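You operate a simulated robot arm through the tools that you are given. There is no shell and no other tool. Be economical: measure what you need, move in short steps, check, and stop when the job is done.

The job below is to be done with a simulated robot arm. You get a single attempt, and the scene is never put back.

## Task
Vent the rig, free the clamped valve and shut it in the white box.
Fine: air dial to 0 before the contact slide is drawn back.

Only the result counts: the job must be done as asked and must still hold three seconds after the hand-in. Knocking over, shifting, dropping, spilling or breaking anything else fails it.

## Robot
A 6-joint arm with a two-finger parallel gripper, fixed in place. Base frame: the origin is at the foot of the arm, x ahead of it, y to its left, z up. Readings come in cm, degrees, newtons and seconds.
With the tool pointing down near the work surface it reaches from about 26 to 68 cm from the base axis. Its first joint turns from -66.0 to 66.0 degrees. Payload 2.9 kg.
The tool frame sits at the grasp point between the pads (the TCP): z along the fingers, y along the line on which they close. The tips reach 3 cm beyond it. The gripper opens to 11 cm. The fingers are 2 cm wide and 1 cm thick; the gripper's body (4.8 by 11.2 cm) begins 5.5 cm behind the TCP.
Orientation is that of the tool frame in the base frame, as a unit quaternion [w, x, y, z]. With the fingers straight down and closing along the base's y, the tool's x points along the base's -x, its y along +y and its z along -z.

## Interface
- The arm moves only by the tool drive_tool. Its arguments are lists of equal length, an entry for each row: "slide": the shift along the tool's x, y, z in units of 40 mm (1.0 is 40 mm), a list of three; "rot": the turn, a rotation vector about the tool's x, y, z in units of 8 degrees (1.0 is 8 degrees), a list of three; "fingers": the gripper command, from -1 (shut) to 1 (fully open), values between in proportion. In form: {"slide": [[x, y, z], ...], "rot": [[rx, ry, rz], ...], "fingers": [fingers, ...]}. A call has 1 to 8 rows; each row shifts and turns the commanded pose from where the row before left it, along the tool's axes as they then stand. A call with a number of a shift or a turn outside -1 to 1 is refused whole. Each row takes 0.2 s and may step no farther than 5 cm and 8.6 degrees from the row before; otherwise, or with a gripper value out of range, the whole call is refused. A pose out of reach is approached as far as the arm can. The call stops where the force on the tool passes 50 N (or 10 N more than at its start, if that is more) or the arm is blocked; 0.2 s more then pass. The fingers move at their own pace (about 10.8 cm/s each) and stop on an object; they squeeze with about 40 N. The grip force told is the motor's: it shows also when the fingers shut on nothing. Time passes only in rows, and 0.2 s behind the last, so rows that do not move let the fingers close. The reply holds the time, the measured pose of the TCP, the force on the tool along the base axes, the opening and the grip force, in the units named above and with some noise.
- Cameras (640 x 400 px; columns grow to the right, rows downward): "scene" is fixed at [7.56, 43.7, 137.16]; the picture's right is [-0.75, -0.66, 0.00], its down [-0.45, 0.52, -0.73] and it looks along [0.48, -0.54, -0.69] (base axes); focal length 316 px, centre (320, 200). "wrist" rides on the gripper at [7.2, 1.7, -10.3] in the tool frame; the picture's right is [-0.23, 0.97, 0.00], its down [-0.76, -0.18, -0.62] and it looks along [-0.61, -0.14, 0.78] (tool axes); focal length 222 px, centre (320, 200).
- camera(camera): a new picture of that camera. It takes no simulated time.
- measure_at(camera, pixels): for up to 12 pixels [column, row] of the newest picture of that camera ("zoom" is the newest enlarged one), the place [x, y, z] in the base frame of the surface seen there, good to about 0.3 cm. It takes no simulated time.
- enlarge(camera, box): a new picture of the part [left, top, right, bottom] of that camera's present view, enlarged. It takes no simulated time.
- sign_off(): hands the job in; it is judged then, once.

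Keep the steps short. Do not move on a guess: measure, check each grasp and each placing, and mend mistakes. In all there are 80 turns and 46 pictures (those below and enlarged ones count). Leave the gripper open and the arm clear of the work at the hand-in unless told otherwise, and finish with a single line.

The tools are called after "Request:" as name(argument=value, ...) on one line, values as JSON. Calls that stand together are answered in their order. drive_tool: Moves the arm, as the interface text tells. Its arguments: {"type":"object","properties":{"slide":{"type":"array","items":{"type":"array","items":{"type":"number"}}},"rot":{"type":"array","items":{"type":"array","items":{"type":"number"}}},"fingers":{"type":"array","items":{"type":"number"}}},"required":["slide","rot","fingers"]} The other tools are called the same way: camera (camera) takes a picture; measure_at (camera, pixels) gives the place of the surface under pixels of a picture; enlarge (camera, box) takes an enlarged picture of a part of a camera's view; sign_off () hands the job in.

At the start:

```text
t: 0.0
tool_pos: [30.65, 20.35, 108.57]
tcp_rot: [0.001, 0.0, 1.0, 0.0]
force: [0.0, -0.6, 0.0]
width: 11.02
gripper_force: 0.1
```

scene: 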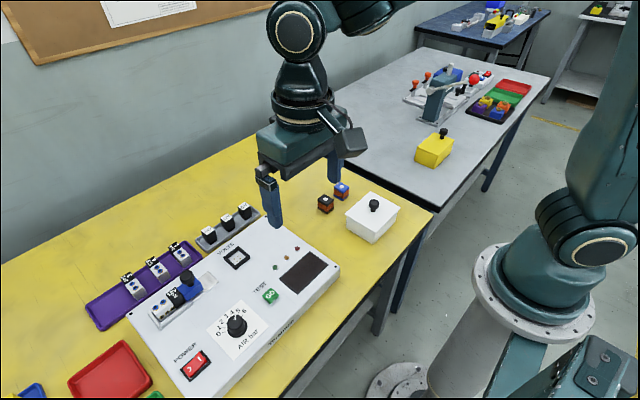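
wrist: 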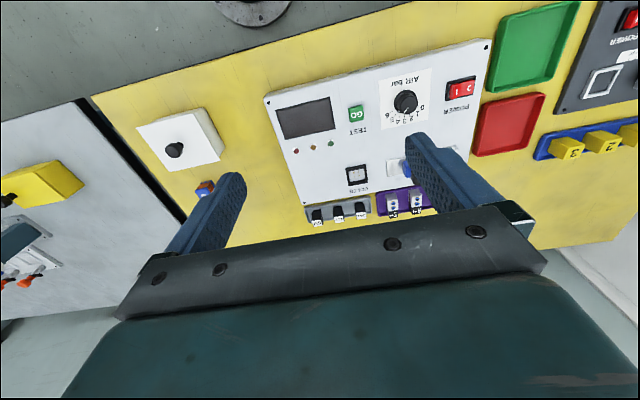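

I see a test rig with an air dial, a clamped valve area and a white box with a knobbed lid. I'll enlarge the rig and the box first.

Request:
enlarge(camera="scene", box=[80, 200, 280, 390])

Request:
enlarge(camera="scene", box=[220, 160, 440, 300])

Request:
enlarge(camera="wrist", box=[260, 30, 500, 230])

```text
2.11 times, centred on (180, 295) of scene
```

zoom: 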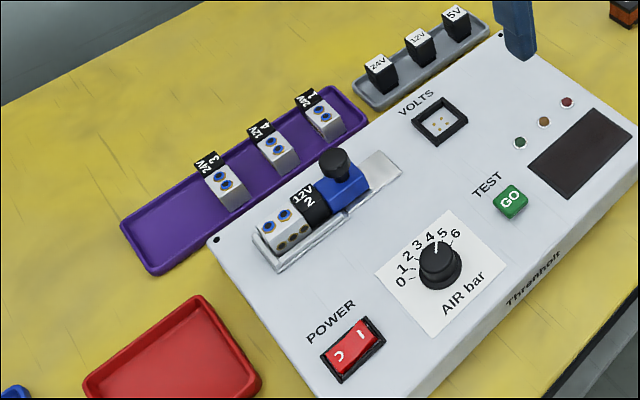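

```text
2.86 times, centred on (330, 230) of scene
```

zoom: 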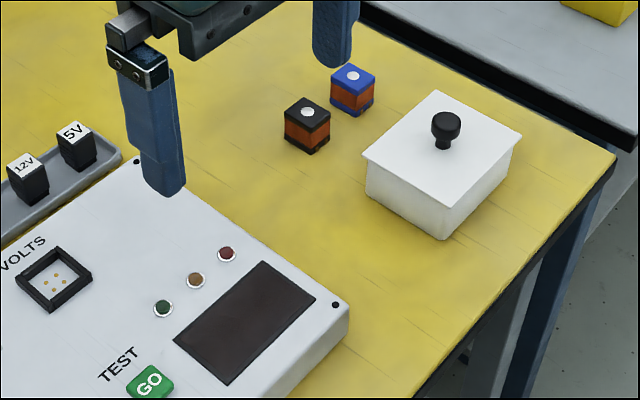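

```text
2.00 times, centred on (380, 130) of wrist
```

zoom: 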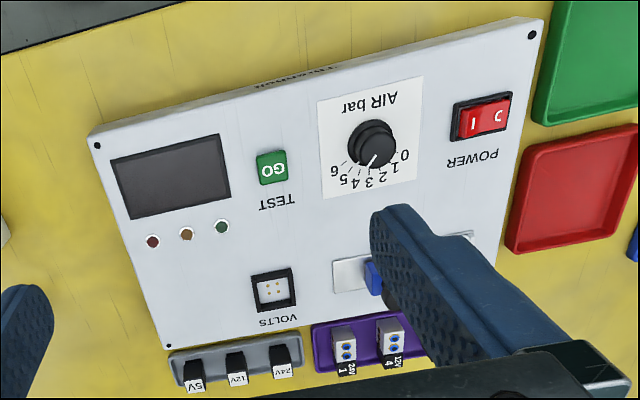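

Dial pointer is near 4, and the valve "12V 2" is in the nest with the blue slide behind it. I'll measure the main points.

Request:
measure_at(camera="scene", pixels=[[236, 321], [187, 274], [192, 289], [156, 326], [211, 278], [162, 304], [174, 295], [225, 300], [375, 203], [222, 345], [254, 322], [171, 313]])

Request:
measure_at(camera="scene", pixels=[[371, 194], [398, 209], [372, 231], [347, 215], [373, 244], [400, 222], [325, 202], [341, 188], [238, 314], [234, 326], [375, 211], [360, 262]])

Request:
enlarge(camera="scene", box=[140, 250, 220, 330])

Request:
enlarge(camera="scene", box=[195, 290, 275, 350])

```text
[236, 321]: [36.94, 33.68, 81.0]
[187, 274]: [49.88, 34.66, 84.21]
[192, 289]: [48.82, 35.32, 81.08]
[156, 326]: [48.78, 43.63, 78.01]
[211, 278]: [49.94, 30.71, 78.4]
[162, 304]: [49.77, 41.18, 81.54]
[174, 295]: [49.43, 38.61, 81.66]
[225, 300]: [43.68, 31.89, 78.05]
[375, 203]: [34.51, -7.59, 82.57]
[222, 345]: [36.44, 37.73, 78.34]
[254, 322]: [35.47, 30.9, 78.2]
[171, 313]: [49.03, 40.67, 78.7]
```

```text
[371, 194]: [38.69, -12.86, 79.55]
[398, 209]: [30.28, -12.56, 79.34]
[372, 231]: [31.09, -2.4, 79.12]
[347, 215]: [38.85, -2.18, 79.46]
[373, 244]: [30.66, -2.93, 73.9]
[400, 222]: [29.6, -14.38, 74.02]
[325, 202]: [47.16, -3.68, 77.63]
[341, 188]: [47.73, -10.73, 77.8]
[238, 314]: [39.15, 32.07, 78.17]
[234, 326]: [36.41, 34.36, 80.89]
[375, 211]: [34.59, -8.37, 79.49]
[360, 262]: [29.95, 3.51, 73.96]
```

```text
5.00 times, centred on (180, 290) of scene
```

zoom: 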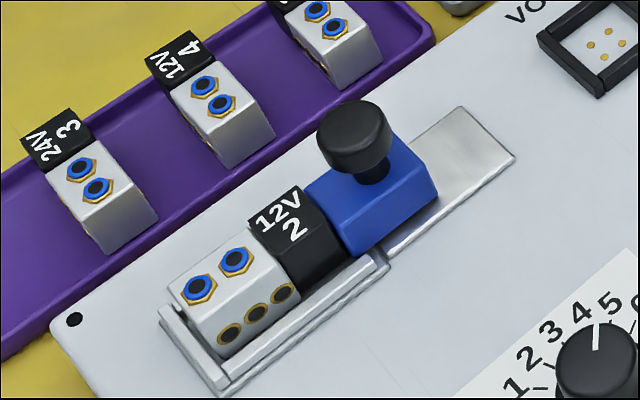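

```text
6.67 times, centred on (235, 320) of scene
```

zoom: 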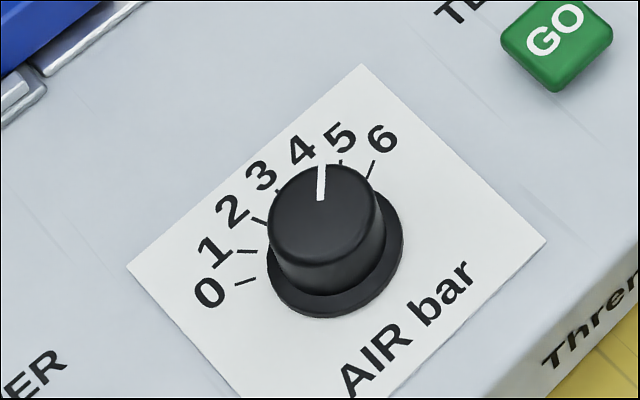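

Close-up of the dial: pointer is at 4, with 0 at the lower left. I'll measure the pointer, the cap and the tick marks.

Request:
measure_at(camera="zoom", pixels=[[321, 172], [321, 195], [275, 215], [372, 210], [325, 255], [238, 284], [240, 250], [255, 218], [373, 164], [209, 292], [383, 138], [345, 155]])

Request:
enlarge(camera="wrist", box=[370, 60, 450, 130])

```text
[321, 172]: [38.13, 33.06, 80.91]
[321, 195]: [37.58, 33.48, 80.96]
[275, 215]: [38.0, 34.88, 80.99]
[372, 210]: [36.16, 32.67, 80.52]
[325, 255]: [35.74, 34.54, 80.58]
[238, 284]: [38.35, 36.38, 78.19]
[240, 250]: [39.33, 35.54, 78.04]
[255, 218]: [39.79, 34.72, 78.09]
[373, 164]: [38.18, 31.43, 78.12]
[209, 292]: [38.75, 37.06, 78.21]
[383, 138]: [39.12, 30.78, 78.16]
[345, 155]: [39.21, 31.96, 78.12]
```

```text
5.71 times, centred on (410, 95) of wrist
```

zoom: 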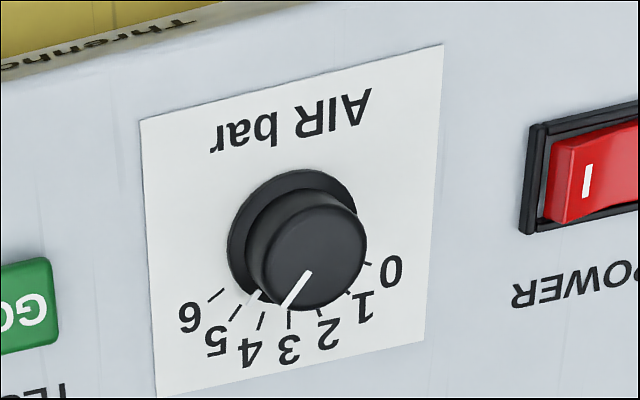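

Dial centre is about (37.0, 33.8) with the cap top at z≈81. Ticks are about 20° apart and 0 is about 80° counter-clockwise of the pointer. I'll move over the dial and turn the gripper 32° clockwise first, so there's room to turn it back.

Request:
drive_tool(slide=[[-0.397, 0.84, 0], [-0.397, 0.84, 0], [-0.397, 0.84, 0], [-0.397, 0.84, 0], [0, 0, 1], [0, 0, 1], [0, 0, 1], [0, 0, 1]], rot=[[0, 0, 0], [0, 0, 0], [0, 0, 0], [0, 0, 0], [0, 0, 1], [0, 0, 1], [0, 0, 1], [0, 0, 1]], fingers=[0, 0, 0, 0, 0, 0, 0, 0])

```text
t: 1.8
tool_pos: [36.83, 34.14, 92.77]
tcp_rot: [-0.001, 0.276, 0.961, -0.001]
force: [0.9, 1.2, 0.2]
width: 5.5
gripper_force: 0.0
```

I'm above the dial. I'll check alignment with a scene and a wrist picture before going down.

Request:
enlarge(camera="wrist", box=[160, 0, 480, 200])

Request:
enlarge(camera="scene", box=[160, 230, 300, 350])

```text
2.00 times, centred on (320, 100) of wrist
```

zoom: 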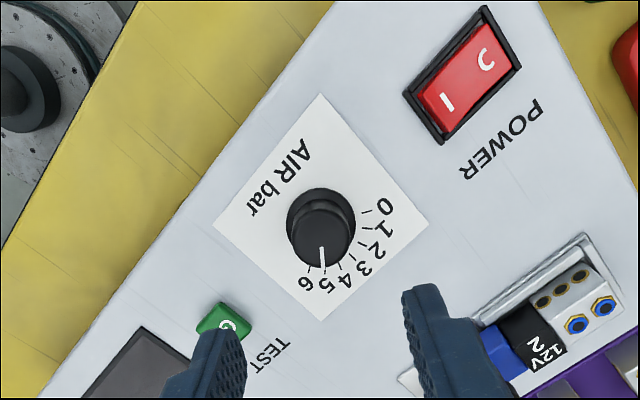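

```text
3.33 times, centred on (230, 290) of scene
```

zoom: 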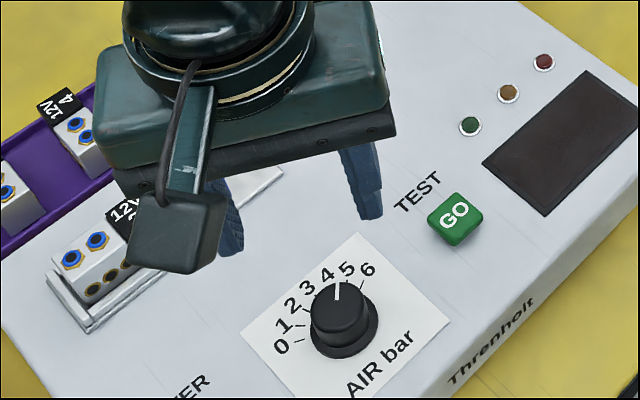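

Gripper looks right over the dial. I'll measure the cap edges again to fix the centre.

Request:
measure_at(camera="zoom", pixels=[[317, 305], [362, 297], [336, 285], [342, 322], [340, 303]])

Request:
measure_at(camera="wrist", pixels=[[321, 115], [306, 118], [335, 116], [321, 105], [321, 128], [321, 131]])

```text
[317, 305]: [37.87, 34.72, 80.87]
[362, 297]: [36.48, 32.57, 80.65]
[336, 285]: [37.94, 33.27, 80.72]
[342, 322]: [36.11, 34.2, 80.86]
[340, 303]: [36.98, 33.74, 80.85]
```

```text
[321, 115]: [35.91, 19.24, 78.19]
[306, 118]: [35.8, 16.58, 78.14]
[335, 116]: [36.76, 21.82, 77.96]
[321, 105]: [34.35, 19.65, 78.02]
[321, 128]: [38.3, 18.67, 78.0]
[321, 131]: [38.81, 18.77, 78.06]
```

Request:
drive_tool(slide=[[0, 0, 0.8], [0, 0, 0.8], [0, 0, 0.6], [0, 0, 0]], rot=[[0, 0, 0], [0, 0, 0], [0, 0, 0], [0, 0, 0]], fingers=[0, 0, 0, 0])

```text
t: 2.8
tool_pos: [37.04, 34.0, 83.99]
tcp_rot: [0.0, 0.276, 0.961, 0.0]
force: [1.1, 0.0, 0.4]
width: 5.47
gripper_force: 0.1
```

Centred over the knob to within noise. I'll go down to z≈81.9 and close.

Request:
drive_tool(slide=[[-0.02, -0.03, 0.25], [0, 0, 0.22], [0, 0, 0], [0, 0, 0], [0, 0, 0], [0, 0, 0]], rot=[[0, 0, 0], [0, 0, 0], [0, 0, 0], [0, 0, 0], [0, 0, 0], [0, 0, 0]], fingers=[0, 0, 0, -1, -1, -1])

```text
t: 4.2
tool_pos: [37.0, 33.97, 82.17]
tcp_rot: [0.001, 0.275, 0.961, 0.004]
force: [15.8, 19.2, -9.2]
width: 2.94
gripper_force: 45.0
```

Gripped at 2.94 cm, the knob's width. There's a side force of about 25 N, so I'll ease 1.5 mm towards it and start turning counter-clockwise.

Request:
drive_tool(slide=[[0, 0.03, 0], [0, 0, 0], [0, 0, 0]], rot=[[0, 0, 0], [0, 0, 0], [0, 0, -1]], fingers=[-1, -1, -1])

```text
t: 5.0
tool_pos: [37.02, 34.05, 82.12]
tcp_rot: [0.001, 0.207, 0.978, 0.002]
force: [5.6, 14.1, 10.9]
width: 2.92
gripper_force: 44.7
```

Force is falling and the tool turned 8° with the knob. I'll continue the turn.

Request:
drive_tool(slide=[[0, 0.015, 0], [0, 0, 0], [0, 0, 0], [0, 0, 0], [0, 0, 0]], rot=[[0, 0, -1], [0, 0, -1], [0, 0, -1], [0, 0, -1], [0, 0, -1]], fingers=[-1, -1, -1, -1, -1])

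Request:
enlarge(camera="scene", box=[195, 290, 275, 350])

```text
t: 6.2
tool_pos: [37.13, 33.95, 82.12]
tcp_rot: [0.003, -0.141, 0.99, 0.001]
force: [3.3, 13.6, 24.0]
width: 2.91
gripper_force: 44.9
```

```text
6.67 times, centred on (235, 320) of scene
```

zoom: 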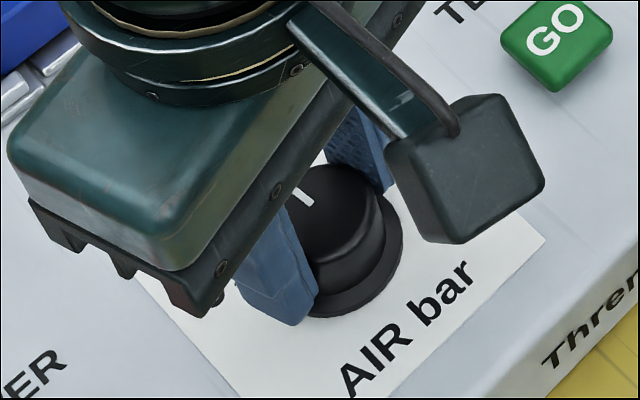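

The tool has turned 48° and the pointer is moving with it. Four more steps of 8° bring it to 80°.

Request:
drive_tool(slide=[[0, 0, 0], [0, 0, 0], [0, 0, 0], [0, 0, 0], [0, 0, 0]], rot=[[0, 0, -1], [0, 0, -1], [0, 0, -1], [0, 0, -1], [0, 0, 0]], fingers=[-1, -1, -1, -1, -1])

Request:
enlarge(camera="scene", box=[195, 290, 275, 350])

```text
t: 7.4
tool_pos: [37.05, 34.0, 82.15]
tcp_rot: [0.001, -0.408, 0.913, 0.002]
force: [-4.7, 15.1, 21.8]
width: 2.91
gripper_force: 45.5
```

```text
6.67 times, centred on (235, 320) of scene
```

zoom: 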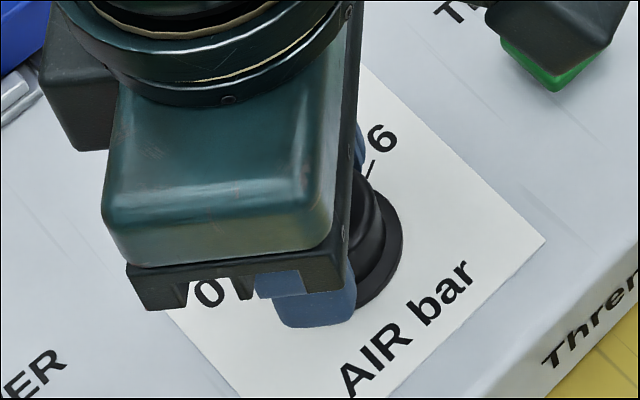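

That's 80° turned. I'll release, rise and check the pointer.

Request:
drive_tool(slide=[[0, 0, 0], [0, 0, 0], [0, 0, -0.7], [0, 0, -1], [0, 0, -1], [0, 0, -0.5], [0, 0, 0]], rot=[[0, 0, 0], [0, 0, 0], [0, 0, 0], [0, 0, 0], [0, 0, 0], [0, 0, 0], [0, 0, 0]], fingers=[0, 0, 0, 0, 0, 0, 0])

Request:
enlarge(camera="scene", box=[195, 290, 275, 350])

Request:
enlarge(camera="wrist", box=[240, 50, 400, 170])

```text
t: 9.0
tool_pos: [37.25, 33.93, 94.81]
tcp_rot: [0.0, -0.407, 0.913, 0.0]
force: [0.3, 0.2, -0.2]
width: 5.5
gripper_force: 0.0
```

```text
6.67 times, centred on (235, 320) of scene
```

zoom: 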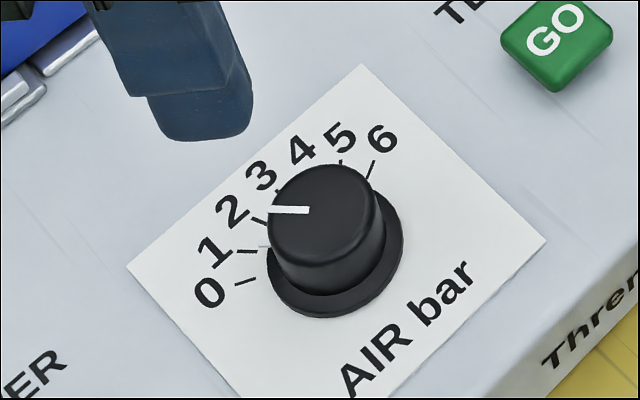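

```text
3.33 times, centred on (320, 110) of wrist
```

zoom: 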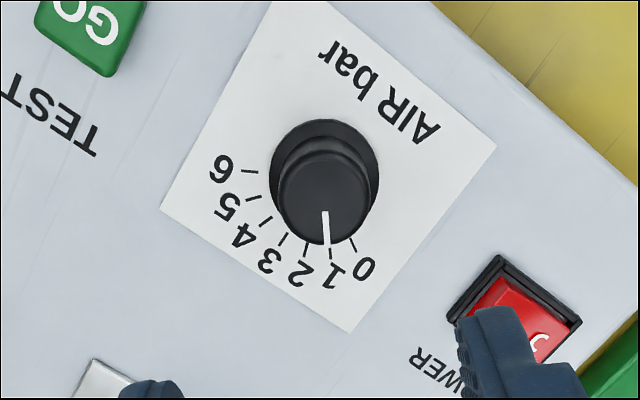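

The pointer is now near 1, not 0. I'll measure the pointer angle to know what's left.

Request:
measure_at(camera="zoom", pixels=[[325, 214], [327, 240], [353, 243], [331, 253], [306, 249], [282, 240], [250, 171], [329, 252], [283, 195], [366, 195], [324, 158], [252, 198]])

Request:
enlarge(camera="wrist", box=[295, 80, 355, 130])

```text
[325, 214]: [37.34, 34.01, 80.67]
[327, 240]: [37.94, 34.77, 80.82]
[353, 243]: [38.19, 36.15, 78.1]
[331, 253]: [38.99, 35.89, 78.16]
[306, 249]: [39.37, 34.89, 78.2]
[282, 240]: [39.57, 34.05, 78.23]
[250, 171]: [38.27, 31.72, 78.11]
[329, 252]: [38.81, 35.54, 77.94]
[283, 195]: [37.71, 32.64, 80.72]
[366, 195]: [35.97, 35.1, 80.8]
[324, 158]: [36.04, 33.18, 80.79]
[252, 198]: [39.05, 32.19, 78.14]
```

```text
8.00 times, centred on (325, 105) of wrist
```

zoom: 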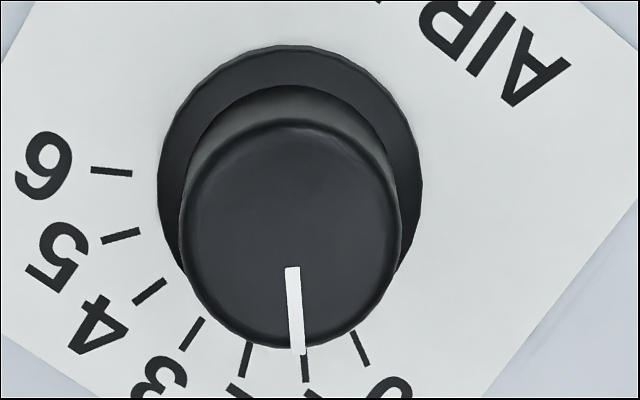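

The pointer is about 18° short of 0. I'll regrip slightly higher, since the tips seemed to rest on the knob skirt, and turn about 20° more.

Request:
drive_tool(slide=[[-0.01, 0.02, 1], [0, 0, 1], [0, 0, 1], [0, 0, 0.12], [0, 0, 0], [0, 0, 0], [0, 0, 0], [0, 0, 0]], rot=[[0, 0, 0], [0, 0, 0], [0, 0, 0], [0, 0, 0], [0, 0, 0], [0, 0, 0], [0, 0, 0], [0, 0, 0]], fingers=[0, 0, 0, 0, 0, -1, -1, -1])

Request:
drive_tool(slide=[[0, 0, 0], [0, 0, 0], [0, 0, 0], [0, 0, 0]], rot=[[0, 0, -1], [0, 0, -1], [0, 0, -0.5], [0, 0, 0]], fingers=[-1, -1, -1, -1])

Request:
drive_tool(slide=[[0, 0, 0], [0, 0, 0], [0, 0, -0.7], [0, 0, -1], [0, 0, -1], [0, 0, -0.5], [0, 0, 0]], rot=[[0, 0, 0], [0, 0, 0], [0, 0, 0], [0, 0, 0], [0, 0, 0], [0, 0, 0], [0, 0, 0]], fingers=[0, 0, 0, 0, 0, 0, 0])

Request:
enlarge(camera="scene", box=[195, 290, 275, 350])

Request:
enlarge(camera="wrist", box=[280, 70, 380, 140])

```text
t: 10.8
tool_pos: [36.99, 33.94, 82.27]
tcp_rot: [0.0, -0.408, 0.913, 0.001]
force: [-5.2, 6.0, -4.7]
width: 2.95
gripper_force: 44.9
```

```text
t: 11.8
tool_pos: [36.99, 33.97, 82.23]
tcp_rot: [0.001, -0.56, 0.828, 0.001]
force: [-0.3, 12.1, -11.7]
width: 2.95
gripper_force: 44.9
```

```text
t: 13.4
tool_pos: [37.16, 33.89, 95.24]
tcp_rot: [0.0, -0.559, 0.829, 0.0]
force: [0.5, -0.7, 0.3]
width: 5.51
gripper_force: 0.1
```

```text
6.67 times, centred on (235, 320) of scene
```

zoom: 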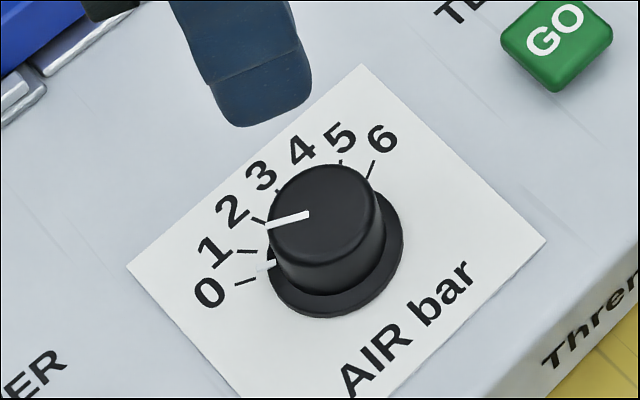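

```text
5.71 times, centred on (330, 105) of wrist
```

zoom: 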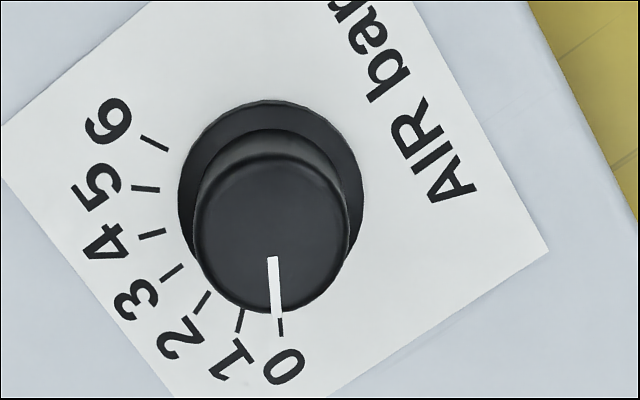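

The pointer now looks in line with the 0 tick. I'll take one closer picture to confirm.

Request:
enlarge(camera="wrist", box=[305, 105, 345, 135])

Request:
enlarge(camera="scene", box=[215, 305, 255, 335])

```text
13.33 times, centred on (325, 120) of wrist
```

zoom: 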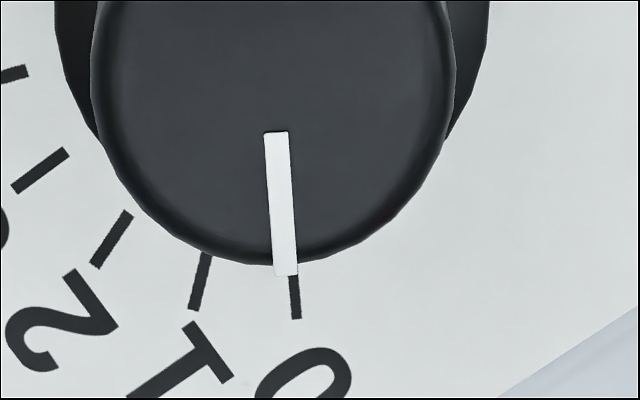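

```text
13.33 times, centred on (235, 320) of scene
```

zoom: 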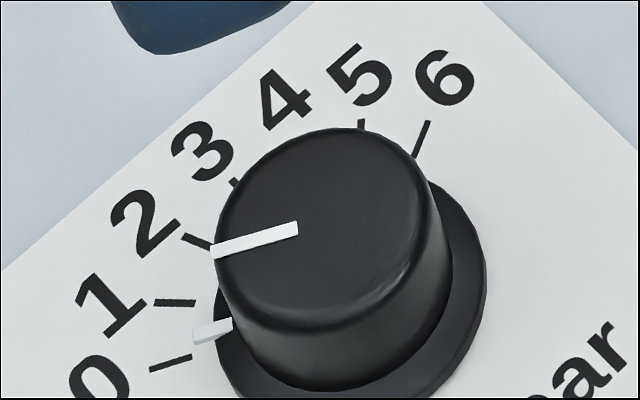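

Both views put the pointer on the 0 tick to within 2°, so the rig is vented. Next I look at the slide knob and the valve.

Request:
enlarge(camera="scene", box=[140, 250, 220, 330])

```text
5.00 times, centred on (180, 290) of scene
```

zoom: 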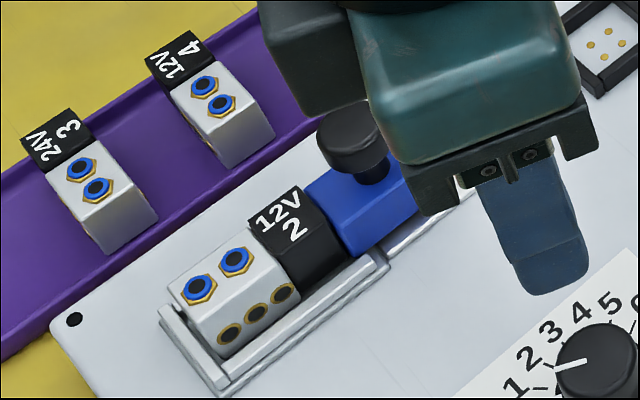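

Request:
measure_at(camera="zoom", pixels=[[323, 130], [350, 122], [345, 108], [352, 142], [175, 285], [215, 322], [248, 222], [300, 188], [328, 220], [300, 315], [190, 340], [355, 218]])

Request:
measure_at(camera="zoom", pixels=[[230, 350], [340, 262], [262, 240], [285, 262], [165, 310], [383, 262], [312, 190], [270, 290], [310, 260], [350, 172], [372, 172], [215, 385]])

```text
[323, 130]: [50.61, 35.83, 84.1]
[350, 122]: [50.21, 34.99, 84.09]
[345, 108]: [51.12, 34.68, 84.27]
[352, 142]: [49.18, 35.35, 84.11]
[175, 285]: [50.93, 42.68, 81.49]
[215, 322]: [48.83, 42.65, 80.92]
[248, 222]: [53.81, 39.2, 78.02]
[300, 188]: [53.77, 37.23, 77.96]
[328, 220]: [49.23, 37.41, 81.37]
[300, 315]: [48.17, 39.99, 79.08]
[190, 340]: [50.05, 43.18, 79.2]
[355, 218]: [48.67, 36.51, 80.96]
```

```text
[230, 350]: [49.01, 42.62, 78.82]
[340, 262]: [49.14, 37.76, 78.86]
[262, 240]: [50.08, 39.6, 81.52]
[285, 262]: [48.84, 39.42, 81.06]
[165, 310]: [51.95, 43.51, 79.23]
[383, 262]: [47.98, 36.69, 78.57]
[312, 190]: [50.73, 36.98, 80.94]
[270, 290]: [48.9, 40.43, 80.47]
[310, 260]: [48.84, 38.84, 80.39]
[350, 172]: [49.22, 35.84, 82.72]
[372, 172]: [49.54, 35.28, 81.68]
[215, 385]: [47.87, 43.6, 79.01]
```

The slide knob centre is about (50.2, 35.0) with its top at z 84.2. The valve spans x≈48.9–51.1 and y≈37.3–42.8, with its top at z 81.5. I'll turn the gripper so it closes across x and move above the knob.

Request:
drive_tool(slide=[[0, 0, 0], [0, 0, 0], [0, 0, 0], [0, 0, 0], [-0.02, -0.82, 0], [-0.02, -0.82, 0], [-0.02, -0.82, 0], [-0.02, -0.82, 0.5]], rot=[[0, 0, -1], [0, 0, -1], [0, 0, -1], [0, 0, -0.15], [0, 0, 0], [0, 0, 0], [0, 0, 0], [0, 0, 0]], fingers=[0, 0, 0, 0, 0, 0, 0, 0])

Request:
drive_tool(slide=[[0, 0, 0.6], [0, 0, 0]], rot=[[0, 0, 0], [0, 0, 0]], fingers=[0, 0])

Request:
camera(camera="wrist")

```text
t: 15.2
tool_pos: [50.21, 35.0, 93.05]
tcp_rot: [0.0, 0.727, -0.686, 0.0]
force: [0.1, -0.1, 0.2]
width: 5.5
gripper_force: 0.1
```

```text
t: 15.8
tool_pos: [50.09, 34.99, 90.76]
tcp_rot: [0.0, 0.726, -0.687, 0.0]
force: [-0.2, 0.0, 0.0]
width: 5.51
gripper_force: 0.0
```

```text
25 pictures are left
```

wrist: 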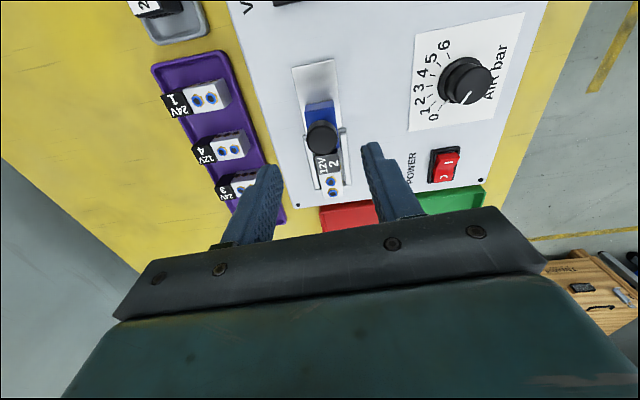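

The knob is centred between the fingers. I'll descend to z≈85.5 and close on it.

Request:
drive_tool(slide=[[0, 0, 0.7], [0, 0, 0.57], [0, 0, 0], [0, 0, 0], [0, 0, 0], [0, 0, 0]], rot=[[0, 0, 0], [0, 0, 0], [0, 0, 0], [0, 0, 0], [0, 0, 0], [0, 0, 0]], fingers=[0, 0, 0, -1, -1, -1])

```text
t: 17.2
tool_pos: [49.95, 35.07, 85.64]
tcp_rot: [0.001, 0.726, -0.687, 0.0]
force: [-4.8, 0.9, -1.1]
width: 2.49
gripper_force: 45.2
```

Gripped the knob at 2.49 cm. I'll pull it back along -y in small steps.

Request:
drive_tool(slide=[[0.15, 0, 0], [0.15, 0, 0], [0.15, 0, 0], [0, 0, 0]], rot=[[0, 0, 0], [0, 0, 0], [0, 0, 0], [0, 0, 0]], fingers=[-1, -1, -1, -1])

Request:
enlarge(camera="wrist", box=[260, 50, 420, 200])

```text
t: 18.2
tool_pos: [50.02, 33.22, 85.6]
tcp_rot: [0.001, 0.728, -0.686, -0.001]
force: [-22.9, 0.4, 15.0]
width: 2.48
gripper_force: 45.4
```

```text
2.67 times, centred on (340, 125) of wrist
```

zoom: 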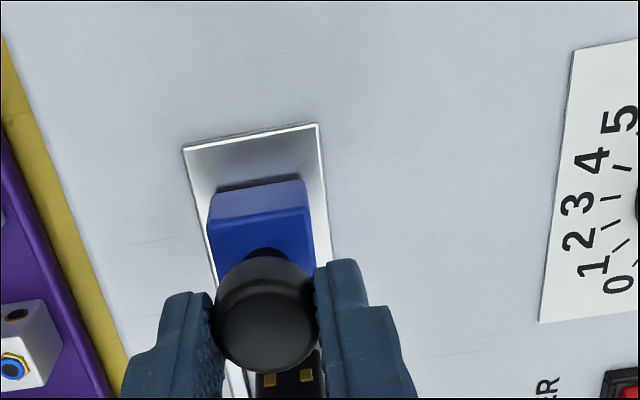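

The slide is moving and the valve's contacts show. The side force points to -x, so I'll ease that way and keep pulling to the end of travel.

Request:
drive_tool(slide=[[0.0, 0.03, 0], [0.12, 0.01, 0], [0.12, 0.01, 0], [0, 0, 0]], rot=[[0, 0, 0], [0, 0, 0], [0, 0, 0], [0, 0, 0]], fingers=[-1, -1, -1, -1])

```text
t: 19.2
tool_pos: [50.02, 32.55, 85.59]
tcp_rot: [-0.003, 0.728, -0.686, 0.0]
force: [-9.2, 21.8, 4.9]
width: 2.51
gripper_force: 45.2
```

The pull force rose to 22 N after about 2.5 cm of travel, likely the end stop. I'll release, rise and check that it stays.

Request:
drive_tool(slide=[[0, 0, 0], [0, 0, 0], [0, 0, -0.7], [0, 0, -1], [0, 0, 0]], rot=[[0, 0, 0], [0, 0, 0], [0, 0, 0], [0, 0, 0], [0, 0, 0]], fingers=[0, 0, 0, 0, 0])

Request:
enlarge(camera="wrist", box=[220, 40, 460, 220])

Request:
enlarge(camera="scene", box=[140, 250, 220, 330])

```text
t: 20.4
tool_pos: [49.7, 32.24, 92.3]
tcp_rot: [0.0, 0.727, -0.687, 0.0]
force: [0.6, 0.4, -0.8]
width: 5.5
gripper_force: 0.0
```

```text
2.22 times, centred on (340, 130) of wrist
```

zoom: 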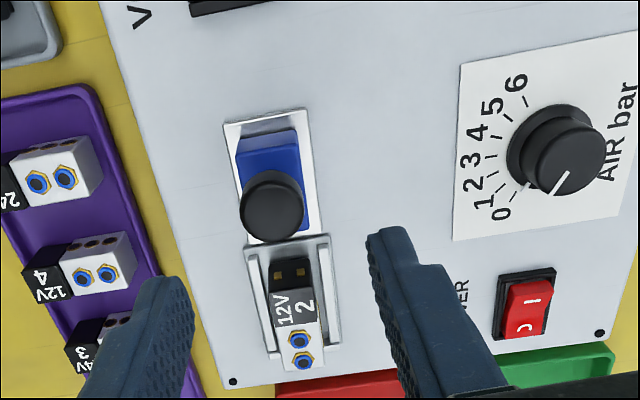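

```text
5.00 times, centred on (180, 290) of scene
```

zoom: 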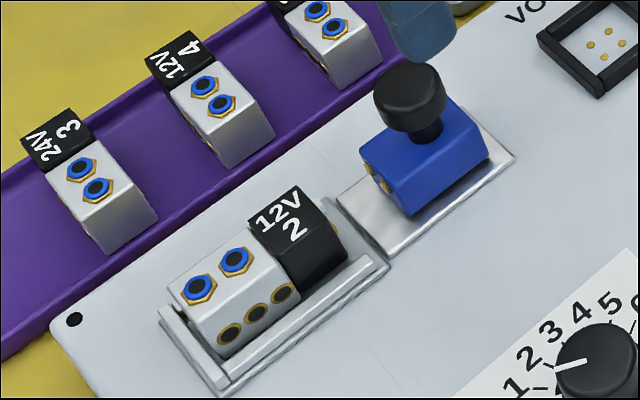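

The slide is fully back and stays there, and the valve is free with its contacts exposed. Before lifting the valve I need the box open, so I'll look for a place for the lid.

Request:
camera(camera="scene")

Request:
enlarge(camera="scene", box=[330, 180, 410, 250])

```text
21 pictures are left
```

scene: 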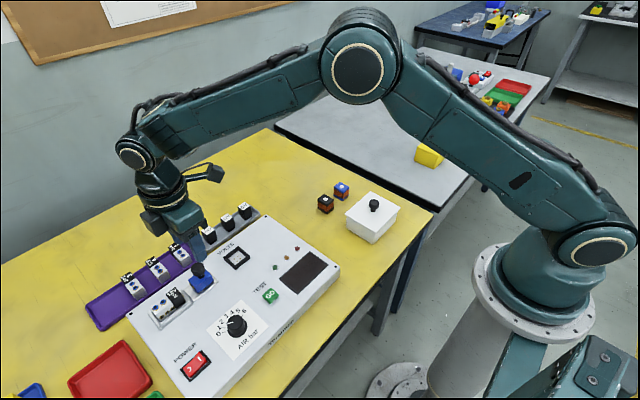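

```text
5.71 times, centred on (370, 215) of scene
```

zoom: 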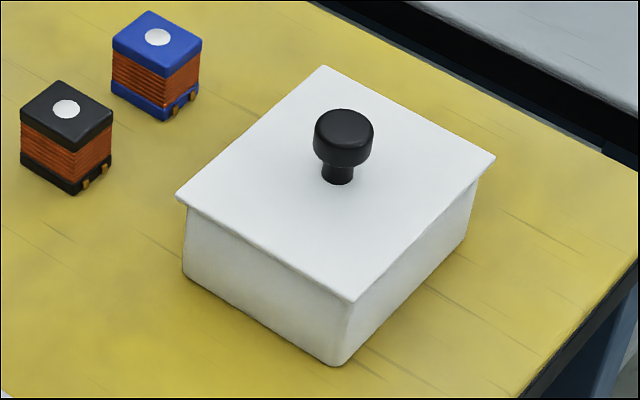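

Request:
measure_at(camera="zoom", pixels=[[323, 70], [490, 161], [354, 298], [180, 197], [317, 130], [371, 130], [344, 112], [345, 145], [338, 180], [345, 122], [338, 362], [620, 250]])

Request:
measure_at(camera="scene", pixels=[[338, 266], [262, 219], [290, 215], [300, 180], [280, 190], [265, 140], [370, 280], [325, 208], [341, 196], [290, 340], [243, 208], [320, 240]])

```text
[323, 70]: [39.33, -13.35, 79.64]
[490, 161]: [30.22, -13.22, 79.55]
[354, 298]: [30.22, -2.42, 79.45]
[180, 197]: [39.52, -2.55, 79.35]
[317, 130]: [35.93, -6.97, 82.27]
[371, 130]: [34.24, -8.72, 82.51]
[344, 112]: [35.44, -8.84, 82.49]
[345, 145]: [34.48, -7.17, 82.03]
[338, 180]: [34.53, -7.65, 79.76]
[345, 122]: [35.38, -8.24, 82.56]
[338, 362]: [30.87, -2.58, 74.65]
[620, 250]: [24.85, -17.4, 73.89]
```

```text
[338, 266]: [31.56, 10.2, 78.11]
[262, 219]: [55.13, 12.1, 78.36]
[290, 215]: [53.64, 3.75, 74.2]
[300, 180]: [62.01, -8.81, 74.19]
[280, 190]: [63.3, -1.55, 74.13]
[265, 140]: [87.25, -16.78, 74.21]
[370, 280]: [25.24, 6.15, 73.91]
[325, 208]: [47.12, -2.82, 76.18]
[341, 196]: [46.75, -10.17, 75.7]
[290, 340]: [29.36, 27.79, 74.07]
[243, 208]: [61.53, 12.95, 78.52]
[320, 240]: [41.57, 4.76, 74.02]
```

The lid is x 30.2–39.4 and y -13.3 to -2.4, with its knob at about (35.0, -7.9). I'll park the lid at about (57, 0), clear of the coils and the rig. First I rise, square the gripper and travel over the box.

Request:
drive_tool(slide=[[0, 0, -0.7], [0, 0, 0], [0.912, 0.334, 0], [0.912, 0.334, 0], [0.912, 0.334, 0], [0.912, 0.334, 0], [0.912, 0.334, 0], [0.912, 0.334, 0]], rot=[[0, 0, 0.425], [0, 0, 0], [0, 0, 0], [0, 0, 0], [0, 0, 0], [0, 0, 0], [0, 0, 0], [0, 0, 0]], fingers=[0, 0, 0, 0, 0, 0, 0, 0])

Request:
drive_tool(slide=[[0.912, 0.334, 0], [0.912, 0.334, 0], [0.912, 0.334, 0], [0.912, 0.334, 0], [0.912, 0.334, 0], [0, 0, 0]], rot=[[0, 0, 0], [0, 0, 0], [0, 0, 0], [0, 0, 0], [0, 0, 0], [0, 0, 0]], fingers=[0, 0, 0, 0, 0, 0])

Request:
camera(camera="wrist")

```text
t: 22.2
tool_pos: [42.05, 10.23, 95.13]
tcp_rot: [0.0, -0.707, 0.707, 0.0]
force: [-0.7, 0.3, 0.2]
width: 5.5
gripper_force: 0.1
```

```text
t: 23.6
tool_pos: [34.98, -7.94, 95.25]
tcp_rot: [0.0, -0.705, 0.709, 0.0]
force: [1.2, -0.5, 0.3]
width: 5.5
gripper_force: 0.0
```

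```text
19 pictures are left
```

wrist: 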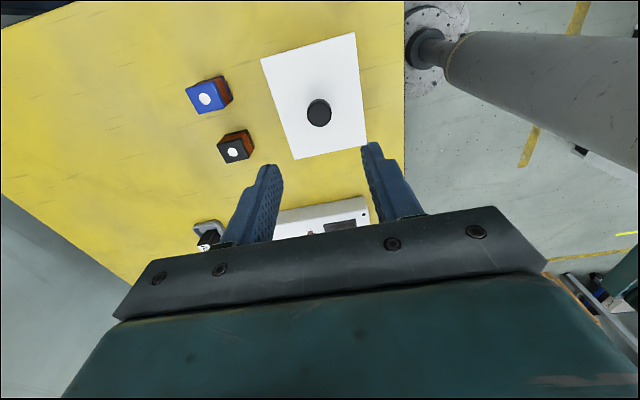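

Over the box. I'll check the lid corners and knob from this view.

Request:
measure_at(camera="wrist", pixels=[[264, 61], [352, 36], [363, 143], [296, 156], [319, 107], [310, 112], [328, 112], [319, 101], [319, 121]])

```text
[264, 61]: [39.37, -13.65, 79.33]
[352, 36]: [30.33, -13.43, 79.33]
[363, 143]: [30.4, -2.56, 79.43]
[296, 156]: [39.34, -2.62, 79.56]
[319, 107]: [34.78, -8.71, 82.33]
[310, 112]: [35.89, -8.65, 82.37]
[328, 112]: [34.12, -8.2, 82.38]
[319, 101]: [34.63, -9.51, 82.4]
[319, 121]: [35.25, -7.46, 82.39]
```

Lid centre is (34.9, -8.1). I'll descend to z≈83.5 and grip the knob.

Request:
drive_tool(slide=[[0.04, 0.02, 0.9], [0, 0, 0.9], [0, 0, 0.7], [0, 0, 0.42], [0, 0, 0], [0, 0, 0], [0, 0, 0], [0, 0, 0]], rot=[[0, 0, 0], [0, 0, 0], [0, 0, 0], [0, 0, 0], [0, 0, 0], [0, 0, 0], [0, 0, 0], [0, 0, 0]], fingers=[0, 0, 0, 0, 0, -1, -1, -1])

```text
t: 25.4
tool_pos: [34.98, -8.06, 83.62]
tcp_rot: [0.0, -0.706, 0.708, 0.0]
force: [0.4, 0.0, 0.2]
width: 2.41
gripper_force: 40.1
```

Gripped at 2.41 cm with no side load. I'll lift straight up.

Request:
drive_tool(slide=[[0, 0, -0.25], [0, 0, -0.5], [0, 0, -0.75], [0, 0, -0.75], [0, 0, 0]], rot=[[0, 0, 0], [0, 0, 0], [0, 0, 0], [0, 0, 0], [0, 0, 0]], fingers=[-1, -1, -1, -1, -1])

Request:
camera(camera="scene")

```text
t: 26.6
tool_pos: [34.97, -8.06, 92.81]
tcp_rot: [0.0, -0.706, 0.708, -0.001]
force: [-1.1, 0.5, -0.7]
width: 2.4
gripper_force: 40.1
```

```text
18 pictures are left
```

scene: 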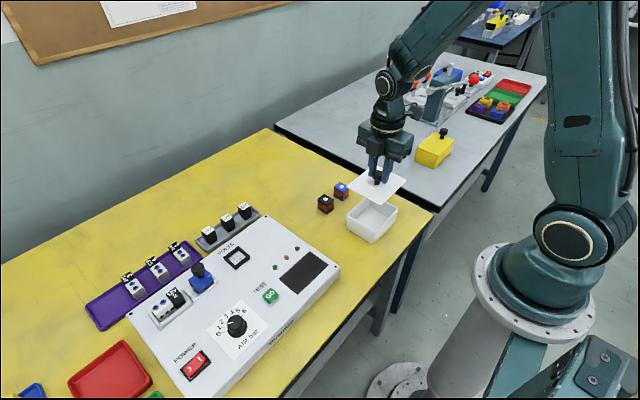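

The lid came off cleanly and the box stayed put. I'll carry the lid to (57, 0).

Request:
drive_tool(slide=[[-0.333, -0.917, 0], [-0.333, -0.917, 0], [-0.333, -0.917, 0], [-0.333, -0.917, 0], [-0.333, -0.917, 0], [-0.333, -0.917, 0], [0, 0, 0]], rot=[[0, 0, 0], [0, 0, 0], [0, 0, 0], [0, 0, 0], [0, 0, 0], [0, 0, 0], [0, 0, 0]], fingers=[-1, -1, -1, -1, -1, -1, -1])

Request:
drive_tool(slide=[[0, 0, 0.8], [0, 0, 0.8], [0, 0, 0.8], [0, 0, 0.5], [0, 0, 0.2], [0, 0, 0]], rot=[[0, 0, 0], [0, 0, 0], [0, 0, 0], [0, 0, 0], [0, 0, 0], [0, 0, 0]], fingers=[-1, -1, -1, -1, -1, -1])

Request:
camera(camera="scene")

```text
t: 28.2
tool_pos: [57.17, 0.14, 92.71]
tcp_rot: [0.001, -0.706, 0.708, 0.0]
force: [1.0, -0.1, -1.9]
width: 2.43
gripper_force: 40.4
```

```text
t: 29.6
tool_pos: [57.34, -0.0, 80.07]
tcp_rot: [0.0, -0.706, 0.708, -0.001]
force: [0.0, -0.5, -0.6]
width: 2.42
gripper_force: 39.1
```

```text
17 pictures are left
```

scene: 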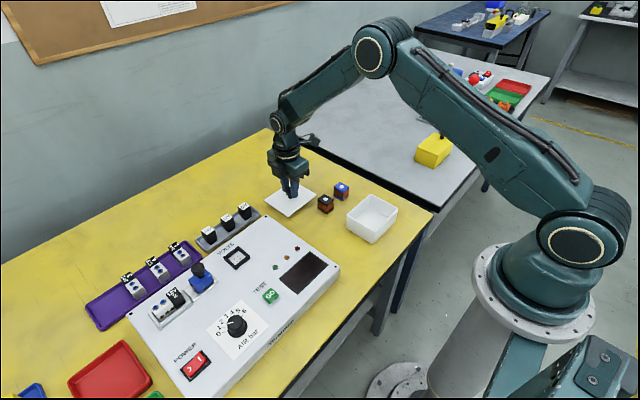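

Clear ground below the lid. I'll lower in small steps until it touches.

Request:
drive_tool(slide=[[0, 0, 0.1], [0, 0, 0.08], [0, 0, 0]], rot=[[0, 0, 0], [0, 0, 0], [0, 0, 0]], fingers=[-1, -1, -1])

Request:
measure_at(camera="scene", pixels=[[290, 212], [270, 197], [310, 200], [375, 215], [361, 219], [380, 203], [392, 216], [350, 214], [373, 197], [396, 209]])

```text
t: 30.4
tool_pos: [57.19, -0.2, 79.45]
tcp_rot: [0.0, -0.706, 0.709, 0.0]
force: [-0.4, 0.4, -1.1]
width: 2.44
gripper_force: 39.7
```

```text
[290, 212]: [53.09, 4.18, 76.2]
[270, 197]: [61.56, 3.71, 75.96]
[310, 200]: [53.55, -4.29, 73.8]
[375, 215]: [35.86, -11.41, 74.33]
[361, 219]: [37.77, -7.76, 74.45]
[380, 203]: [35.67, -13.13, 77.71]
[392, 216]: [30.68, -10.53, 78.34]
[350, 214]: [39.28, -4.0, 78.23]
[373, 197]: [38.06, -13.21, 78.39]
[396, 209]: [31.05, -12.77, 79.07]
```

Request:
drive_tool(slide=[[0, 0, 0.06], [0, 0, 0.06], [0, 0, 0]], rot=[[0, 0, 0], [0, 0, 0], [0, 0, 0]], fingers=[-1, -1, -1])

Request:
drive_tool(slide=[[0, 0, 0.05], [0, 0, 0.05], [0, 0, 0]], rot=[[0, 0, 0], [0, 0, 0], [0, 0, 0]], fingers=[-1, -1, -1])

```text
t: 31.2
tool_pos: [57.09, -0.05, 79.03]
tcp_rot: [0.001, -0.706, 0.708, -0.001]
force: [-3.3, 0.3, 10.9]
width: 2.43
gripper_force: 39.9
```

```text
t: 32.0
tool_pos: [57.23, -0.14, 78.83]
tcp_rot: [0.001, -0.706, 0.708, -0.002]
force: [-6.9, 1.9, 30.2]
width: 2.41
gripper_force: 40.0
```

The lid rests on the table (30 N contact). I'll ease off, open and rise.

Request:
drive_tool(slide=[[0, 0, -0.06], [0, 0, 0], [0, 0, 0], [0, 0, -0.6], [0, 0, -0.9], [0, 0, -0.9], [0, 0, -0.9], [0, 0, 0]], rot=[[0, 0, 0], [0, 0, 0], [0, 0, 0], [0, 0, 0], [0, 0, 0], [0, 0, 0], [0, 0, 0], [0, 0, 0]], fingers=[-1, 0, 0, 0, 0, 0, 0, 0])

Request:
drive_tool(slide=[[-0.911, 0.161, 0], [-0.911, 0.161, 0], [-0.911, 0.161, 0], [-0.911, 0.161, 0], [-0.911, 0.161, 0], [-0.911, 0.161, 0], [-0.911, 0.161, 0], [-0.911, 0.161, 0]], rot=[[0, 0, 0], [0, 0, 0], [0, 0, 0], [0, 0, 0], [0, 0, 0], [0, 0, 0], [0, 0, 0], [0, 0, 0]], fingers=[0, 0, 0, 0, 0, 0, 0, 0])

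Request:
drive_tool(slide=[[-0.911, 0.161, 0], [-0.911, 0.161, 0], [-0.911, 0.161, 0], [0, 0, 0], [0, 0, 0]], rot=[[0, 0, 0], [0, 0, 0], [0, 0, 0], [0, 0, -0.425], [0, 0, 0]], fingers=[0, 0, 0, 0, 0])

Request:
camera(camera="wrist")

Request:
camera(camera="scene")

```text
t: 33.8
tool_pos: [57.14, -0.31, 91.99]
tcp_rot: [0.001, -0.706, 0.708, 0.0]
force: [0.5, 0.0, 0.2]
width: 5.51
gripper_force: 0.2
```

```text
t: 35.6
tool_pos: [52.08, 29.25, 91.81]
tcp_rot: [0.0, -0.706, 0.708, 0.0]
force: [-0.5, -0.8, -0.3]
width: 5.49
gripper_force: 0.0
```

```text
t: 36.8
tool_pos: [50.13, 40.07, 91.91]
tcp_rot: [-0.001, 0.726, -0.687, 0.0]
force: [0.3, -0.7, -0.8]
width: 5.49
gripper_force: 0.1
```

```text
16 pictures are left
```

wrist: 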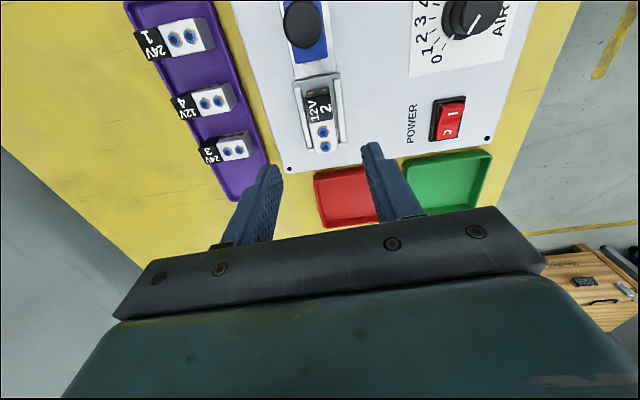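

```text
15 pictures are left
```

scene: 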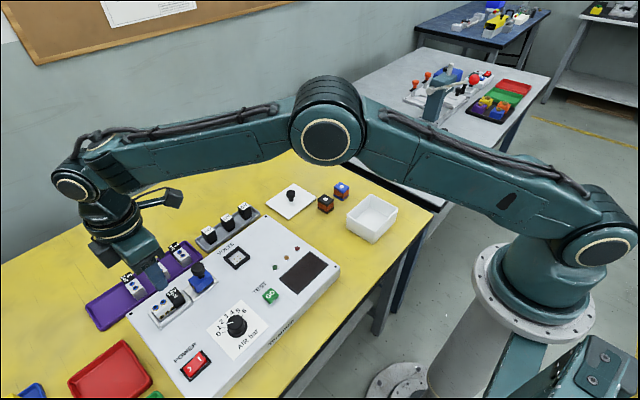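

The lid is safely parked. I'll look closely at the valve to set the grip.

Request:
enlarge(camera="wrist", box=[280, 60, 360, 160])

```text
4.00 times, centred on (320, 110) of wrist
```

zoom: 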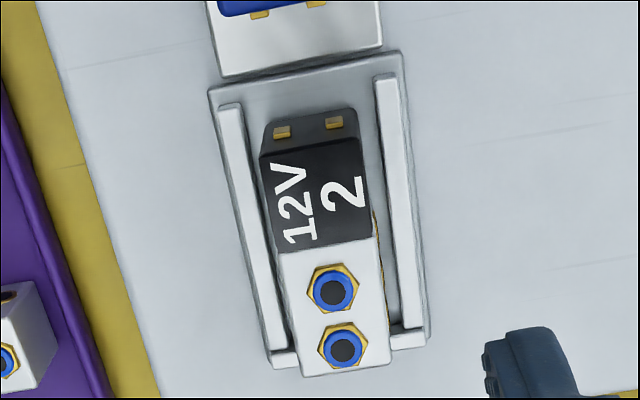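

Request:
measure_at(camera="zoom", pixels=[[263, 162], [358, 143], [300, 370], [385, 358], [325, 200], [285, 300], [378, 280], [245, 200], [390, 150], [280, 358], [395, 250], [250, 260]])

```text
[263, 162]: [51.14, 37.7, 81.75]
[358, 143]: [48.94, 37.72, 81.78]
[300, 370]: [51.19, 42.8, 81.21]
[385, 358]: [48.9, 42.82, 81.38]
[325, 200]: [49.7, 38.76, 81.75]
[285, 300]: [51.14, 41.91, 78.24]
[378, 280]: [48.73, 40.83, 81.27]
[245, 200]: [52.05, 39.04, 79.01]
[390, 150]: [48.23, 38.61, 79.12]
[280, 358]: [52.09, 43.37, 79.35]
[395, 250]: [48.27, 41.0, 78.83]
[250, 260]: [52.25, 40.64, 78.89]
```

The valve is square to the base axes: x 48.9–51.15, y 37.7–42.8, rails at z≈79.1. I'll square the gripper, descend so the tips stay above the rails, and grip.

Request:
drive_tool(slide=[[0, 0, 0], [-0.03, 0.02, 0.8], [0, 0, 0.8], [0, 0, 0.5], [0, 0, 0.2], [0, 0, 0]], rot=[[0, 0, 0.425], [0, 0, 0], [0, 0, 0], [0, 0, 0], [0, 0, 0], [0, 0, 0]], fingers=[0, 0, 0, 0, 0, 0])

```text
t: 38.2
tool_pos: [50.29, 40.01, 82.7]
tcp_rot: [0.001, -0.706, 0.708, 0.0]
force: [-0.2, 0.3, -0.6]
width: 5.51
gripper_force: 0.0
```

Request:
drive_tool(slide=[[-0.02, 0.03, 0.05], [0, 0, 0], [0, 0, 0], [0, 0, 0], [0, 0, 0]], rot=[[0, 0, 0], [0, 0, 0], [0, 0, 0], [0, 0, 0], [0, 0, 0]], fingers=[0, -0.4, -1, -1, -1])

```text
t: 39.4
tool_pos: [50.09, 40.1, 82.55]
tcp_rot: [0.0, -0.706, 0.708, 0.0]
force: [-0.3, 0.0, 0.0]
width: 2.3
gripper_force: 40.4
```

The valve is gripped at 2.3 cm with no side load. I'll lift it straight up and check.

Request:
drive_tool(slide=[[0, 0, -0.15], [0, 0, -0.3], [0, 0, -0.6], [0, 0, -0.9], [0, 0, -0.9], [0, 0, 0]], rot=[[0, 0, 0], [0, 0, 0], [0, 0, 0], [0, 0, 0], [0, 0, 0], [0, 0, 0]], fingers=[-1, -1, -1, -1, -1, -1])

Request:
enlarge(camera="scene", box=[80, 180, 280, 340])

```text
t: 40.8
tool_pos: [49.98, 40.2, 94.05]
tcp_rot: [0.0, -0.706, 0.708, 0.0]
force: [0.4, -0.4, -0.8]
width: 2.3
gripper_force: 40.0
```

```text
2.50 times, centred on (180, 260) of scene
```

zoom: 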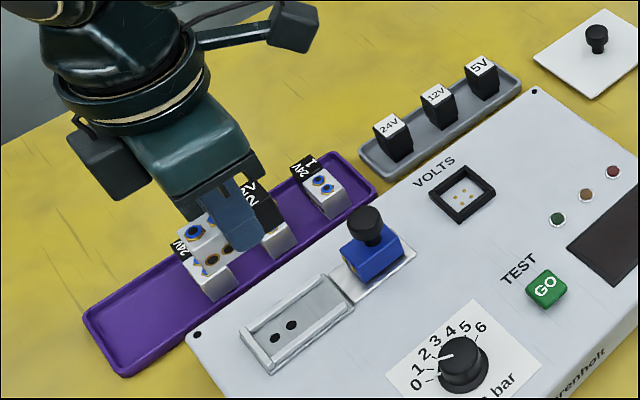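

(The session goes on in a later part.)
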